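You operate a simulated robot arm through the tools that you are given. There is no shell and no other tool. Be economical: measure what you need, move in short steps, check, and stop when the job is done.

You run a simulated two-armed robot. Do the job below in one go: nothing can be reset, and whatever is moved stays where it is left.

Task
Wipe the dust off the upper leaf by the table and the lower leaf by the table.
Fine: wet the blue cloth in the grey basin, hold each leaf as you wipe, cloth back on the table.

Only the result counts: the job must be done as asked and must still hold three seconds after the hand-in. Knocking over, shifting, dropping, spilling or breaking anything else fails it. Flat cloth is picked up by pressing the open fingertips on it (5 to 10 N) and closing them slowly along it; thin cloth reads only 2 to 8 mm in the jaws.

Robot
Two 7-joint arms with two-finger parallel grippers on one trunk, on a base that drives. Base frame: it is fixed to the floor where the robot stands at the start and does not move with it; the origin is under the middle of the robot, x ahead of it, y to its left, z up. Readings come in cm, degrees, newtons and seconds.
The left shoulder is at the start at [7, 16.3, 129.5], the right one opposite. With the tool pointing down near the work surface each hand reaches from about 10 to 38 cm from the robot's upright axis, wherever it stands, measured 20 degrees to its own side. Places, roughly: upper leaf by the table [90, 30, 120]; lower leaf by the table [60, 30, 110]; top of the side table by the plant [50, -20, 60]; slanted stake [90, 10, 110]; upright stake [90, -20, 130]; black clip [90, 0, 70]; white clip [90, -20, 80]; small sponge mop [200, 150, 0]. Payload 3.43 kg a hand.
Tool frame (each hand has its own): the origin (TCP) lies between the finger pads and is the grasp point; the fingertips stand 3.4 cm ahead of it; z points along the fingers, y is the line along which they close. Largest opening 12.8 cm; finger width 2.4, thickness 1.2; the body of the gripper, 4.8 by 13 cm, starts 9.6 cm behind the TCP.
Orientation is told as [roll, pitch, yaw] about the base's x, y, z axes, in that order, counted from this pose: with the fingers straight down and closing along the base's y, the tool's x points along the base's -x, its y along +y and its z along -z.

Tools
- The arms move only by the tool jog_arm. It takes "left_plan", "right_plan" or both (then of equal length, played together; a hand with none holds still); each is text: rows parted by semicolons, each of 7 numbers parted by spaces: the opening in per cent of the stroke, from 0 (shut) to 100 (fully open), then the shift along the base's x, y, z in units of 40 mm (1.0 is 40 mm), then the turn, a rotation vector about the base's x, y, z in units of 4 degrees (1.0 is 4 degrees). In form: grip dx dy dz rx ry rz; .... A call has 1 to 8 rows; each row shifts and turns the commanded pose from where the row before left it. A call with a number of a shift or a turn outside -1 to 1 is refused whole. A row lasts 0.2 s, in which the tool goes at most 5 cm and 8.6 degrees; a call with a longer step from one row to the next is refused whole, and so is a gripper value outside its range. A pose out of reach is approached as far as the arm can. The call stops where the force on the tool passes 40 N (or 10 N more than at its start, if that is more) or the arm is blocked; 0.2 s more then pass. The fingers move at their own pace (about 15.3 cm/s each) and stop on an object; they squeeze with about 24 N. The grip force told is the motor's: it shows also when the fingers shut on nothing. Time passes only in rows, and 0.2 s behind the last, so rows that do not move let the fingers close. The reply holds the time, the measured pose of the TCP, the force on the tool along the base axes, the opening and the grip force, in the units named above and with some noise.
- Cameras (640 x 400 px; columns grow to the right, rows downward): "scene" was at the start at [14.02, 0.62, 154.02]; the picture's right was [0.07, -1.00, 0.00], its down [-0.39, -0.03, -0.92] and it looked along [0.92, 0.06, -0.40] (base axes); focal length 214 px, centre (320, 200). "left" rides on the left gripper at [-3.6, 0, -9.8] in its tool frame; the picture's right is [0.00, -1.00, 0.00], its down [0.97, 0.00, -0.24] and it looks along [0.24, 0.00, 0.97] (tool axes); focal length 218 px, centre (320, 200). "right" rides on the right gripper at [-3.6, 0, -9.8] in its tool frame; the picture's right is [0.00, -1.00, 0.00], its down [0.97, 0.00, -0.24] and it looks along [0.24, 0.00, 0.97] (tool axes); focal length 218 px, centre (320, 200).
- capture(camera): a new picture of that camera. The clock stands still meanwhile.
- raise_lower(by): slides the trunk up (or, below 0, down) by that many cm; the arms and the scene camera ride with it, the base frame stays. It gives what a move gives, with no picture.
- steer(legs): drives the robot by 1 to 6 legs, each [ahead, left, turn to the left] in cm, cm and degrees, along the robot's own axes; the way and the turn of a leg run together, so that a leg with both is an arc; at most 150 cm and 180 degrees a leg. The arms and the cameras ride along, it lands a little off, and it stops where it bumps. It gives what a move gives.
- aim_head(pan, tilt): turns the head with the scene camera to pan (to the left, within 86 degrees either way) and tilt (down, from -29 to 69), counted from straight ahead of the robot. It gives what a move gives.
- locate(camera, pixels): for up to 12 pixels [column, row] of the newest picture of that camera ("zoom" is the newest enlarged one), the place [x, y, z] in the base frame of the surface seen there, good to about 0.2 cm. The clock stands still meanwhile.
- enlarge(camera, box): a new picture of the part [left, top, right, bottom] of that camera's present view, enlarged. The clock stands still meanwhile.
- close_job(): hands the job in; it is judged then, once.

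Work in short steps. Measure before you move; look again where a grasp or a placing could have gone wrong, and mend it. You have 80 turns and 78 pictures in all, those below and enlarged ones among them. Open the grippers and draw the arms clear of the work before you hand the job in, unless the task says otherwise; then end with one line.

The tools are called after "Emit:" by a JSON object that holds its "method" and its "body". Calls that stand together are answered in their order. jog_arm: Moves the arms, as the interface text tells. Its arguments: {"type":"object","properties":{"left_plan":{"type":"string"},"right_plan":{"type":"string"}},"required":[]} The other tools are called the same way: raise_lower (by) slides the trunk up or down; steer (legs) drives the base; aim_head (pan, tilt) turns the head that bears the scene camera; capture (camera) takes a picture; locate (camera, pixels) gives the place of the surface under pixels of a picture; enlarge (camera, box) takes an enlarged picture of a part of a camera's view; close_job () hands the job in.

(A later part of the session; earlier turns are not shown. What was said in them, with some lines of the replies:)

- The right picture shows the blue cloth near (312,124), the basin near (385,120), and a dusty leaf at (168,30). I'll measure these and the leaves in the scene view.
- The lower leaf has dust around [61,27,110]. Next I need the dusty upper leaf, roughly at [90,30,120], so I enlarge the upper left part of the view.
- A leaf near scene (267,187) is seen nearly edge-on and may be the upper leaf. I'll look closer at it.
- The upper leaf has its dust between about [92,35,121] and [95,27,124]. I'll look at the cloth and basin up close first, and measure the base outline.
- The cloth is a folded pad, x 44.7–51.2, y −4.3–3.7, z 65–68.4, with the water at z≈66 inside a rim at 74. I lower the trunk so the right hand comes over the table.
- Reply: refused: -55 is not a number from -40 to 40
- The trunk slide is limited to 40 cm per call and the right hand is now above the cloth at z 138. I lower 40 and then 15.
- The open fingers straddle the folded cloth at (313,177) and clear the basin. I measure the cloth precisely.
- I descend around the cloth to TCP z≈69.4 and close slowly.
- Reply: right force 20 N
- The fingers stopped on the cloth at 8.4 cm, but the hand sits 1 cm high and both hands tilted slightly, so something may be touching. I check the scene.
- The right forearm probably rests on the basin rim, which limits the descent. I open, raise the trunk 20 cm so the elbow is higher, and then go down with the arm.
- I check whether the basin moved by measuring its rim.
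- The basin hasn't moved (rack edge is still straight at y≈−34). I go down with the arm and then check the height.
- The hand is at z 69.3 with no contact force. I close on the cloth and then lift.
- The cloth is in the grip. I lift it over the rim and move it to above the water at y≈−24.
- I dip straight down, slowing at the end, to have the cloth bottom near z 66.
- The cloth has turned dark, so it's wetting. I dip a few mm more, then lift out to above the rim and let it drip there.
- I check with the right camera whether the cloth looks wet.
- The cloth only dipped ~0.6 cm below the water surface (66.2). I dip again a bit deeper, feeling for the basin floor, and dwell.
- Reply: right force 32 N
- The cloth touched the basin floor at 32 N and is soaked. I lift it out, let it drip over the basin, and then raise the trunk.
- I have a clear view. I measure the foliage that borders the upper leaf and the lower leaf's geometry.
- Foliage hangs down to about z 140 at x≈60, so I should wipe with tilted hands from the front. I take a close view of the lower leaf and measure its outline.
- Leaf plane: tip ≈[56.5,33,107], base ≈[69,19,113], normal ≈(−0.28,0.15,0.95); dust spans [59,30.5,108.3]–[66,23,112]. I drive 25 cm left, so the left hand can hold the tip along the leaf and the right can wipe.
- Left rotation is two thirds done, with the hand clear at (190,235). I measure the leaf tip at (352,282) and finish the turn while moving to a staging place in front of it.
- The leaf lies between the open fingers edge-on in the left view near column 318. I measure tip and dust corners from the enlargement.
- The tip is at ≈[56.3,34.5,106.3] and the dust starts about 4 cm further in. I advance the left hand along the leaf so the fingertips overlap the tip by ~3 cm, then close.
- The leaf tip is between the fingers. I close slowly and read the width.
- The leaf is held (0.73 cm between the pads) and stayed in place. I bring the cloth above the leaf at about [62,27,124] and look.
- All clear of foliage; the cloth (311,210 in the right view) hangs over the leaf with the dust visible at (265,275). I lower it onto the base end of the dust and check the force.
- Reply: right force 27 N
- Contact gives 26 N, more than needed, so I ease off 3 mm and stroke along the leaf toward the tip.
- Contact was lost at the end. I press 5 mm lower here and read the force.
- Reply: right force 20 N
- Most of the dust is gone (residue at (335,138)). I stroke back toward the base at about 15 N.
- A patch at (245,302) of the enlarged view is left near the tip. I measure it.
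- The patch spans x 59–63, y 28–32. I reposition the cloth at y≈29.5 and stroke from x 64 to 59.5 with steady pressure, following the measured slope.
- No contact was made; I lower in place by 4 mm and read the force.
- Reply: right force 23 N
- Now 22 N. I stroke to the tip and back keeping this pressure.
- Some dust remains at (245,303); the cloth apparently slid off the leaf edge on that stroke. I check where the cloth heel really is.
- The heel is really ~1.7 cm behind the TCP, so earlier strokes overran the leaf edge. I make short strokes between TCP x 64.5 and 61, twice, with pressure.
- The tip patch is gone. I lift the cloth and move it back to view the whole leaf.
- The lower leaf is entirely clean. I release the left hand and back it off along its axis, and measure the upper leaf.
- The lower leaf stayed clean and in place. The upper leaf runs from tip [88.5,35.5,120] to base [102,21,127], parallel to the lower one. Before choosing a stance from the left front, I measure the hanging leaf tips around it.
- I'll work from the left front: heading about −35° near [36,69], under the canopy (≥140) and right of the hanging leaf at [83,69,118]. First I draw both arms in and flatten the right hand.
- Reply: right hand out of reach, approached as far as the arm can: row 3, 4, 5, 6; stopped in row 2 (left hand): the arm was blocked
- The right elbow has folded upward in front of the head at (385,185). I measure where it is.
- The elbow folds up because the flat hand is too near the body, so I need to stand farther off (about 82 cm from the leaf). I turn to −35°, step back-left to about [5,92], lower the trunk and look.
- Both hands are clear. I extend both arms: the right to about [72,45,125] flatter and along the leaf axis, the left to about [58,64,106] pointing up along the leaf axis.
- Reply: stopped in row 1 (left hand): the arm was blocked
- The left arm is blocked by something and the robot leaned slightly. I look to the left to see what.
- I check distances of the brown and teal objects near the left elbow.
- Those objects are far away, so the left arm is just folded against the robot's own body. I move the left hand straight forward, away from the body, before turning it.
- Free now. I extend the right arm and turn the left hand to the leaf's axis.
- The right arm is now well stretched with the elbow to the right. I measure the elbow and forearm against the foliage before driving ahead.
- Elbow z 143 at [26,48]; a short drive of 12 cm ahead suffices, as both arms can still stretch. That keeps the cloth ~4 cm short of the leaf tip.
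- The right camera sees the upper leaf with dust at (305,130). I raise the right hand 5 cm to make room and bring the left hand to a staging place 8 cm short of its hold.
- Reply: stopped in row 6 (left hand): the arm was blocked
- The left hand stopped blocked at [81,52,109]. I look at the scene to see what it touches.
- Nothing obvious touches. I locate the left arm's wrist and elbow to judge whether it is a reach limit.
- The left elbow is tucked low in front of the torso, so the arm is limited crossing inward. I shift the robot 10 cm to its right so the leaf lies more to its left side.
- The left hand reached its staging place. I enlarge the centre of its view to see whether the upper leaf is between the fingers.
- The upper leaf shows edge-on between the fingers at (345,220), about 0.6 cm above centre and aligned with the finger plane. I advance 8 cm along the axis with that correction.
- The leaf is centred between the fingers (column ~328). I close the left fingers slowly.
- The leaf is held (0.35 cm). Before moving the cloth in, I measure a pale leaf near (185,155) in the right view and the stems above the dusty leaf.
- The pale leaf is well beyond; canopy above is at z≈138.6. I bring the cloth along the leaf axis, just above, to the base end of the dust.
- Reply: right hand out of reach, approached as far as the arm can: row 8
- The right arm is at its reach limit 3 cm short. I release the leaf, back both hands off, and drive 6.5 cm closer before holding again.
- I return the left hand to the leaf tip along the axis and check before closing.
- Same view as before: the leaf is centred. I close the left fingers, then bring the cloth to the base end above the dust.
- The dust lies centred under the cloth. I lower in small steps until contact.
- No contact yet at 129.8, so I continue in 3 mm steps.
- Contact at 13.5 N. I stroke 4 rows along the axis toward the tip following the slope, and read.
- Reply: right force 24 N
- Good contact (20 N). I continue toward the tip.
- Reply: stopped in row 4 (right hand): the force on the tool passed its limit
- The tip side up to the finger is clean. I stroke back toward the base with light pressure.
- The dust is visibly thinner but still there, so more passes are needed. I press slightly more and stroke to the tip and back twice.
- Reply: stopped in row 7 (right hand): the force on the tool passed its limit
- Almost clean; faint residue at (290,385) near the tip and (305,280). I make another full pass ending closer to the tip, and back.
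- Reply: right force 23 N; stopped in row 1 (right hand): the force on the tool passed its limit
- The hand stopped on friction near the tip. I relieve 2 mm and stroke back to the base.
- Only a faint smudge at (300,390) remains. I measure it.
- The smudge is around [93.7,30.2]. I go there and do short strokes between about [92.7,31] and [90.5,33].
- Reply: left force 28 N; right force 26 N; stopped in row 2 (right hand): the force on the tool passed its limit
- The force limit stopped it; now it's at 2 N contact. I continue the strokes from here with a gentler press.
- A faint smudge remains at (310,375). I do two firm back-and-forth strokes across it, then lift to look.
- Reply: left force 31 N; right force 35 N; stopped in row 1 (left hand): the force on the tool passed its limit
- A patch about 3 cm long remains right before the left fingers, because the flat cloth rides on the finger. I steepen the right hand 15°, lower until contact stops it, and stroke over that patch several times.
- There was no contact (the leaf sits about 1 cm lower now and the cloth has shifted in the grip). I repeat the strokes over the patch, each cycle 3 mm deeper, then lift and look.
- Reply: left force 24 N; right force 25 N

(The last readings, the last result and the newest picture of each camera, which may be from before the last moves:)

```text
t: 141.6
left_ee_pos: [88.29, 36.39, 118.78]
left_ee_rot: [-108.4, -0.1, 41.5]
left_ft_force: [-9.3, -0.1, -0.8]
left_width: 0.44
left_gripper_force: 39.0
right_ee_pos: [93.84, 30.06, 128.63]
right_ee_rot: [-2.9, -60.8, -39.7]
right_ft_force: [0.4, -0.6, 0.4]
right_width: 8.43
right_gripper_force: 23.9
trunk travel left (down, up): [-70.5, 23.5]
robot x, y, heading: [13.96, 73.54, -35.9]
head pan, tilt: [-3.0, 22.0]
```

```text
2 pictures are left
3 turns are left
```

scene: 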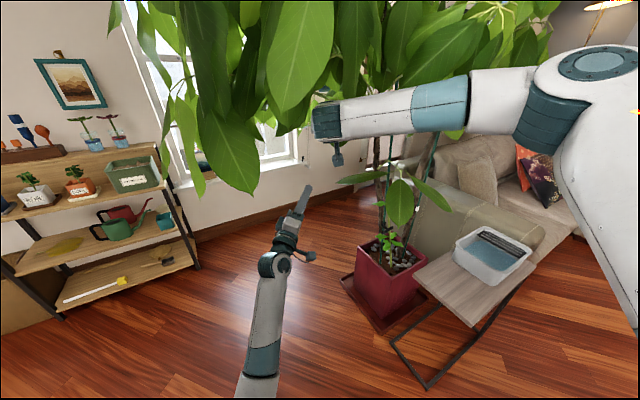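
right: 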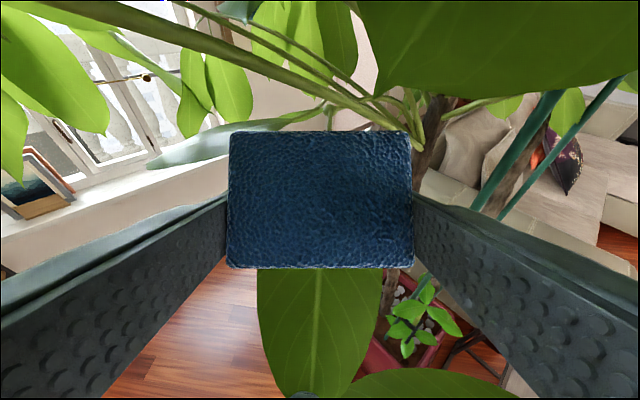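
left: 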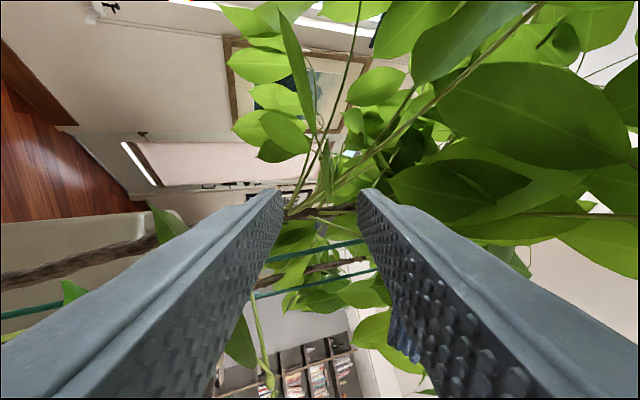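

The upper leaf is now fully clean in the right view. With few turns left I release the leaf, withdraw, back away from the plant, fold the right hand to point down, and drive to hover over the table's free end.

Emit:
{"method": "jog_arm", "body": {"left_plan": "8 0 0 0 0 0 0; 20 0 0 0 0 0 0; 35 0 0 0 0 0 0; 35 -0.2 0.22 -0.1 0 0 0; 35 -0.47 0.53 -0.25 0 0 0; 35 -0.47 0.53 -0.25 0 0 0; 35 -0.47 0.53 -0.25 0 0 0; 35 -0.47 0.53 -0.25 0 0 0", "right_plan": "0 0 0 0 0 0 0; 0 0 0 0 0 0 0; 0 0 0 0 0 0 0; 0 -0.5 0.45 0 0 0 0; 0 -0.5 0.45 0 0 0 0; 0 -0.5 0.45 0 0 0 0; 0 -0.5 0.45 0 0 0 0; 0 -0.5 0.45 0 0 0 0"}}

Emit:
{"method": "jog_arm", "body": {"left_plan": "35 -0.6 0.6 -0.5 0 0 0; 35 -0.6 0.6 -0.5 0 0 0; 35 -0.6 0.6 -0.5 0 0 0; 35 -0.6 0.6 -0.5 0 0 0"}}

Emit:
{"method": "raise_lower", "body": {"by": -10}}

Emit:
{"method": "steer", "body": {"legs": [[-30, 0, 0]]}}

Emit:
{"method": "jog_arm", "body": {"right_plan": "0 -0.54 -0.156 0 0.6 0.72 0; 0 -0.54 -0.156 0 0.6 0.72 0; 0 -0.54 -0.156 0 0.6 0.72 0; 0 -0.54 -0.156 -0.2 0.6 0.72 0; 0 -0.54 -0.156 -0.2 0.6 0.72 0; 0 -0.54 -0.156 -0.2 0.6 0.72 0; 0 -0.54 -0.156 -0.2 0.6 0.72 0; 0 -0.54 -0.156 -0.3 0.6 0.72 0"}}

Emit:
{"method": "jog_arm", "body": {"right_plan": "0 -0.54 -0.156 -0.35 0.6 0.72 0; 0 -0.54 -0.156 -0.35 0.6 0.72 0; 0 -0.54 -0.156 -0.35 0.6 0.72 0; 0 -0.54 -0.156 -0.35 0.6 0.72 0; 0 -0.54 -0.156 -0.35 0.6 0.72 0; 0 -0.54 -0.156 -0.35 0.6 0.72 0; 0 -0.54 -0.156 -0.35 0.6 0.72 0; 0 -0.54 -0.156 -0.35 0.6 0.72 0"}}

Emit:
{"method": "jog_arm", "body": {"left_plan": "35 -0.4 0.28 0 0 0 0; 35 -0.4 0.28 0 0 0 0; 35 -0.4 0.28 0 0 0 0; 35 -0.4 0.28 0 0 0 0; 35 -0.4 0.28 0 0 0 0; 35 -0.4 0.28 0 0 0 0; 35 -0.4 0.28 0 0 0 0"}}

Emit:
{"method": "steer", "body": {"legs": [[0, 0, 35.5], [-5, 0, 0], [0, -77.5, 0], [10, 0, 0]]}}

Emit:
{"method": "raise_lower", "body": {"by": -14}}

Emit:
{"method": "capture", "body": {"camera": "right"}}

```text
t: 143.4
left_ee_pos: [81.12, 46.9, 116.42]
left_ee_rot: [-110.3, -1.8, 42.4]
left_ft_force: [-0.3, -0.1, 0.4]
left_width: 4.49
left_gripper_force: 0.0
right_ee_pos: [84.17, 39.33, 128.64]
right_ee_rot: [-3.1, -60.8, -39.5]
right_ft_force: [0.5, 0.2, 0.0]
right_width: 8.41
right_gripper_force: 24.5
trunk travel left (down, up): [-70.5, 23.5]
robot x, y, heading: [14.32, 73.71, -35.7]
head pan, tilt: [-3.0, 22.0]
```

```text
t: 144.4
left_ee_pos: [70.47, 55.58, 106.17]
left_ee_rot: [-108.5, 0.1, 41.5]
left_ft_force: [-0.4, 0.1, 0.2]
left_width: 4.48
left_gripper_force: 0.1
right_ee_pos: [84.24, 39.38, 128.63]
right_ee_rot: [-3.2, -60.7, -39.5]
right_ft_force: [0.3, -0.1, -0.2]
right_width: 8.45
right_gripper_force: 24.1
trunk travel left (down, up): [-70.5, 23.5]
robot x, y, heading: [14.24, 73.35, -35.5]
head pan, tilt: [-3.0, 22.0]
```

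```text
t: 145.7
left_ee_pos: [70.58, 55.49, 96.26]
left_ee_rot: [-108.4, 0.1, 41.5]
left_ft_force: [-0.4, 0.5, -0.1]
left_width: 4.51
left_gripper_force: 0.0
right_ee_pos: [84.18, 39.2, 118.56]
right_ee_rot: [-3.0, -60.7, -39.4]
right_ft_force: [-0.4, 0.4, -0.2]
right_width: 8.42
right_gripper_force: 24.0
trunk travel left (down, up): [-60.5, 33.5]
robot x, y, heading: [14.53, 73.65, -35.4]
head pan, tilt: [-3.0, 22.0]
```

```text
t: 147.8
left_ee_pos: [46.57, 72.67, 96.24]
left_ee_rot: [-108.4, 0.0, 41.6]
left_ft_force: [-0.3, 1.0, 0.1]
left_width: 4.48
left_gripper_force: 0.0
right_ee_pos: [60.24, 56.45, 118.46]
right_ee_rot: [-3.1, -60.7, -39.5]
right_ft_force: [0.2, 0.3, -0.7]
right_width: 8.42
right_gripper_force: 24.1
trunk travel left (down, up): [-60.5, 33.5]
robot x, y, heading: [-9.42, 90.72, -35.5]
head pan, tilt: [-3.0, 22.0]
```

```text
t: 149.6
left_ee_pos: [46.48, 72.47, 96.19]
left_ee_rot: [-108.4, 0.0, 41.6]
left_ft_force: [0.2, -0.8, -0.5]
left_width: 4.46
left_gripper_force: 0.1
right_ee_pos: [42.86, 51.47, 114.25]
right_ee_rot: [-2.7, -30.5, -39.6]
right_ft_force: [-0.8, -0.1, -0.4]
right_width: 8.41
right_gripper_force: 23.8
trunk travel left (down, up): [-60.5, 33.5]
robot x, y, heading: [-9.79, 90.81, -35.5]
head pan, tilt: [-3.0, 22.0]
```

```text
t: 151.4
left_ee_pos: [46.54, 72.59, 96.15]
left_ee_rot: [-108.3, 0.1, 41.6]
left_ft_force: [0.9, 0.0, -0.9]
left_width: 4.46
left_gripper_force: 0.1
right_ee_pos: [25.77, 46.45, 103.09]
right_ee_rot: [-2.5, -0.7, -39.7]
right_ft_force: [-0.4, 0.8, -0.2]
right_width: 8.42
right_gripper_force: 24.0
trunk travel left (down, up): [-60.5, 33.5]
robot x, y, heading: [-9.88, 90.52, -35.5]
head pan, tilt: [-3.0, 22.0]
```

```text
t: 153.0
left_ee_pos: [36.93, 79.2, 93.21]
left_ee_rot: [-108.6, 0.1, 41.6]
left_ft_force: [-0.5, -0.5, 0.4]
left_width: 4.5
left_gripper_force: 0.1
left hand out of reach, approached as far as the arm can: row 4, 5, 6, 7
right_ee_pos: [25.87, 46.58, 103.17]
right_ee_rot: [-2.7, -0.7, -39.6]
right_ft_force: [0.2, 0.3, -0.4]
right_width: 8.45
right_gripper_force: 23.7
trunk travel left (down, up): [-60.5, 33.5]
robot x, y, heading: [-9.77, 90.52, -35.3]
head pan, tilt: [-3.0, 22.0]
```

```text
t: 160.0
left_ee_pos: [39.69, 31.94, 93.15]
left_ee_rot: [-108.6, 0.1, 76.8]
left_ft_force: [0.5, -0.2, -0.3]
left_width: 4.5
left_gripper_force: 0.0
right_ee_pos: [49.23, -1.36, 103.15]
right_ee_rot: [-2.7, -0.6, -4.3]
right_ft_force: [-1.0, 0.8, -1.8]
right_width: 8.4
right_gripper_force: 24.0
trunk travel left (down, up): [-60.5, 33.5]
robot x, y, heading: [-5.31, 14.62, -0.2]
head pan, tilt: [-3.0, 22.0]
```

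```text
t: 161.7
left_ee_pos: [39.49, 31.88, 79.12]
left_ee_rot: [-108.5, 0.1, 76.7]
left_ft_force: [-0.6, -0.6, -0.5]
left_width: 4.46
left_gripper_force: 0.1
right_ee_pos: [49.16, -1.23, 89.07]
right_ee_rot: [-2.7, -0.7, -4.4]
right_ft_force: [0.7, 0.3, -0.1]
right_width: 8.41
right_gripper_force: 24.0
trunk travel left (down, up): [-46.5, 47.5]
robot x, y, heading: [-5.33, 14.37, -0.2]
head pan, tilt: [-3.0, 22.0]
```

```text
1 pictures are left
2 turns are left
```

right: 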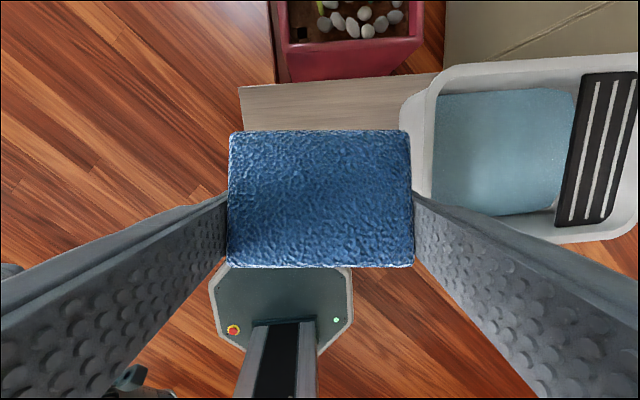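

The right hand hovers, pointing down, at [49.2,−1.2,89], over free table clear of the basin. I lower the cloth to the table, open the fingers, rise straight up and check with the last picture.

Emit:
{"method": "jog_arm", "body": {"right_plan": "0 -0.1 0 -1 0 0 0; 0 -0.1 0 -1 0 0 0; 0 0 0 -1 0 0 0; 0 0 0 -1 0 0 0; 0 0 0 -0.6 0 0 0; 0 0 0 -0.2 0 0 0; 0 0 0 -0.1 0 0 0; 0 0 0 -0.08 0 0 0"}}

Emit:
{"method": "jog_arm", "body": {"right_plan": "0 0 0 0 0 0 0; 68 0 0 0 0 0 0; 72 0 0 0 0 0 0; 80 0 0 0 0 0 0; 90 0 0 0 0 0 0; 100 0 0 0 0 0 0; 100 0 0 0 0 0 0; 100 0 0 0 0 0 0"}}

Emit:
{"method": "jog_arm", "body": {"right_plan": "100 0 0 0.3 0 0 0; 100 0 0 0.7 0 0 0; 100 0 0 1 0 0 0; 100 0 0 1 0 0 0; 100 0 0 1 0 0 0; 100 0 0 1 0 0 0; 100 0 0 1 0 0 0"}}

Emit:
{"method": "jog_arm", "body": {"left_plan": "100 0 0 0 0 0 0; 100 0 0 0 0 0 0; 100 0 0 0 0 0 0"}}

Emit:
{"method": "steer", "body": {"legs": [[-10, 0, 0]]}}

Emit:
{"method": "capture", "body": {"camera": "right"}}

```text
t: 163.5
left_ee_pos: [39.55, 31.77, 79.06]
left_ee_rot: [-108.5, 0.1, 76.8]
left_ft_force: [0.1, 0.6, -0.4]
left_width: 4.48
left_gripper_force: 0.1
right_ee_pos: [48.35, -1.21, 69.22]
right_ee_rot: [-2.7, -0.7, -4.4]
right_ft_force: [-0.3, -0.3, -0.6]
right_width: 8.4
right_gripper_force: 24.2
trunk travel left (down, up): [-46.5, 47.5]
robot x, y, heading: [-5.04, 14.32, -0.2]
head pan, tilt: [-3.0, 22.0]
```

```text
t: 165.3
left_ee_pos: [39.47, 31.82, 79.06]
left_ee_rot: [-108.5, 0.2, 76.8]
left_ft_force: [-0.3, -0.9, -0.2]
left_width: 4.5
left_gripper_force: 0.0
right_ee_pos: [48.39, -1.35, 69.24]
right_ee_rot: [-2.7, -0.7, -4.4]
right_ft_force: [-0.8, -0.4, 0.2]
right_width: 12.79
right_gripper_force: 0.1
trunk travel left (down, up): [-46.5, 47.5]
robot x, y, heading: [-5.43, 14.33, -0.1]
head pan, tilt: [-3.0, 22.0]
```

```text
t: 166.9
left_ee_pos: [39.49, 31.88, 79.07]
left_ee_rot: [-108.7, 0.0, 76.8]
left_ft_force: [0.4, -0.1, 1.5]
left_width: 4.47
left_gripper_force: 0.0
right_ee_pos: [48.09, -1.27, 93.35]
right_ee_rot: [-2.8, -0.7, -4.4]
right_ft_force: [-0.5, 0.9, -0.7]
right_width: 12.77
right_gripper_force: 0.1
trunk travel left (down, up): [-46.5, 47.5]
robot x, y, heading: [-5.32, 14.61, -0.7]
head pan, tilt: [-3.0, 22.0]
```

```text
t: 167.7
left_ee_pos: [39.44, 31.91, 79.05]
left_ee_rot: [-108.6, 0.1, 76.9]
left_ft_force: [-0.9, -0.2, 0.5]
left_width: 12.81
left_gripper_force: 0.0
right_ee_pos: [48.26, -1.42, 93.37]
right_ee_rot: [-2.8, -0.7, -4.5]
right_ft_force: [-0.1, 0.1, -0.8]
right_width: 12.81
right_gripper_force: 0.1
trunk travel left (down, up): [-46.5, 47.5]
robot x, y, heading: [-5.71, 14.24, -0.4]
head pan, tilt: [-3.0, 22.0]
```

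```text
t: 168.8
left_ee_pos: [29.48, 31.91, 79.13]
left_ee_rot: [-108.7, 0.0, 76.8]
left_ft_force: [0.2, 0.4, 0.2]
left_width: 12.79
left_gripper_force: 0.1
right_ee_pos: [38.13, -1.25, 93.42]
right_ee_rot: [-2.7, -0.8, -4.4]
right_ft_force: [-0.5, 0.6, 0.5]
right_width: 12.81
right_gripper_force: 0.0
trunk travel left (down, up): [-46.5, 47.5]
robot x, y, heading: [-15.36, 14.3, -0.3]
head pan, tilt: [-3.0, 22.0]
```

```text
0 pictures are left
1 turns are left
```

right: 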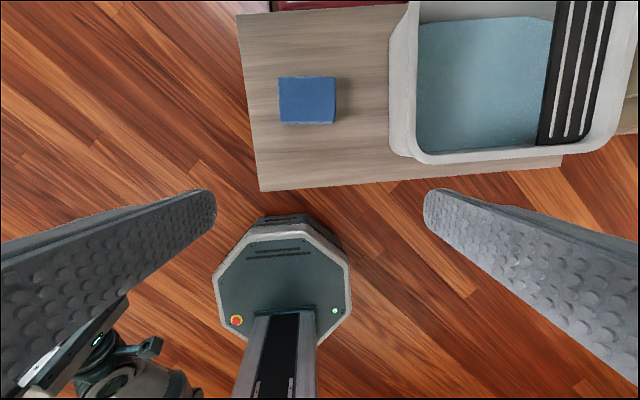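

The last picture shows the cloth lying flat on the table at (307,100) and the basin in its place. Both grippers are open and drawn clear, so I hand in.

Emit:
{"method": "close_job", "body": {}}

```text
The job is handed in.
```

I wiped both leaves clean with the wet cloth, holding each one as I did. The blue cloth is back on the table, and I've handed the job in.
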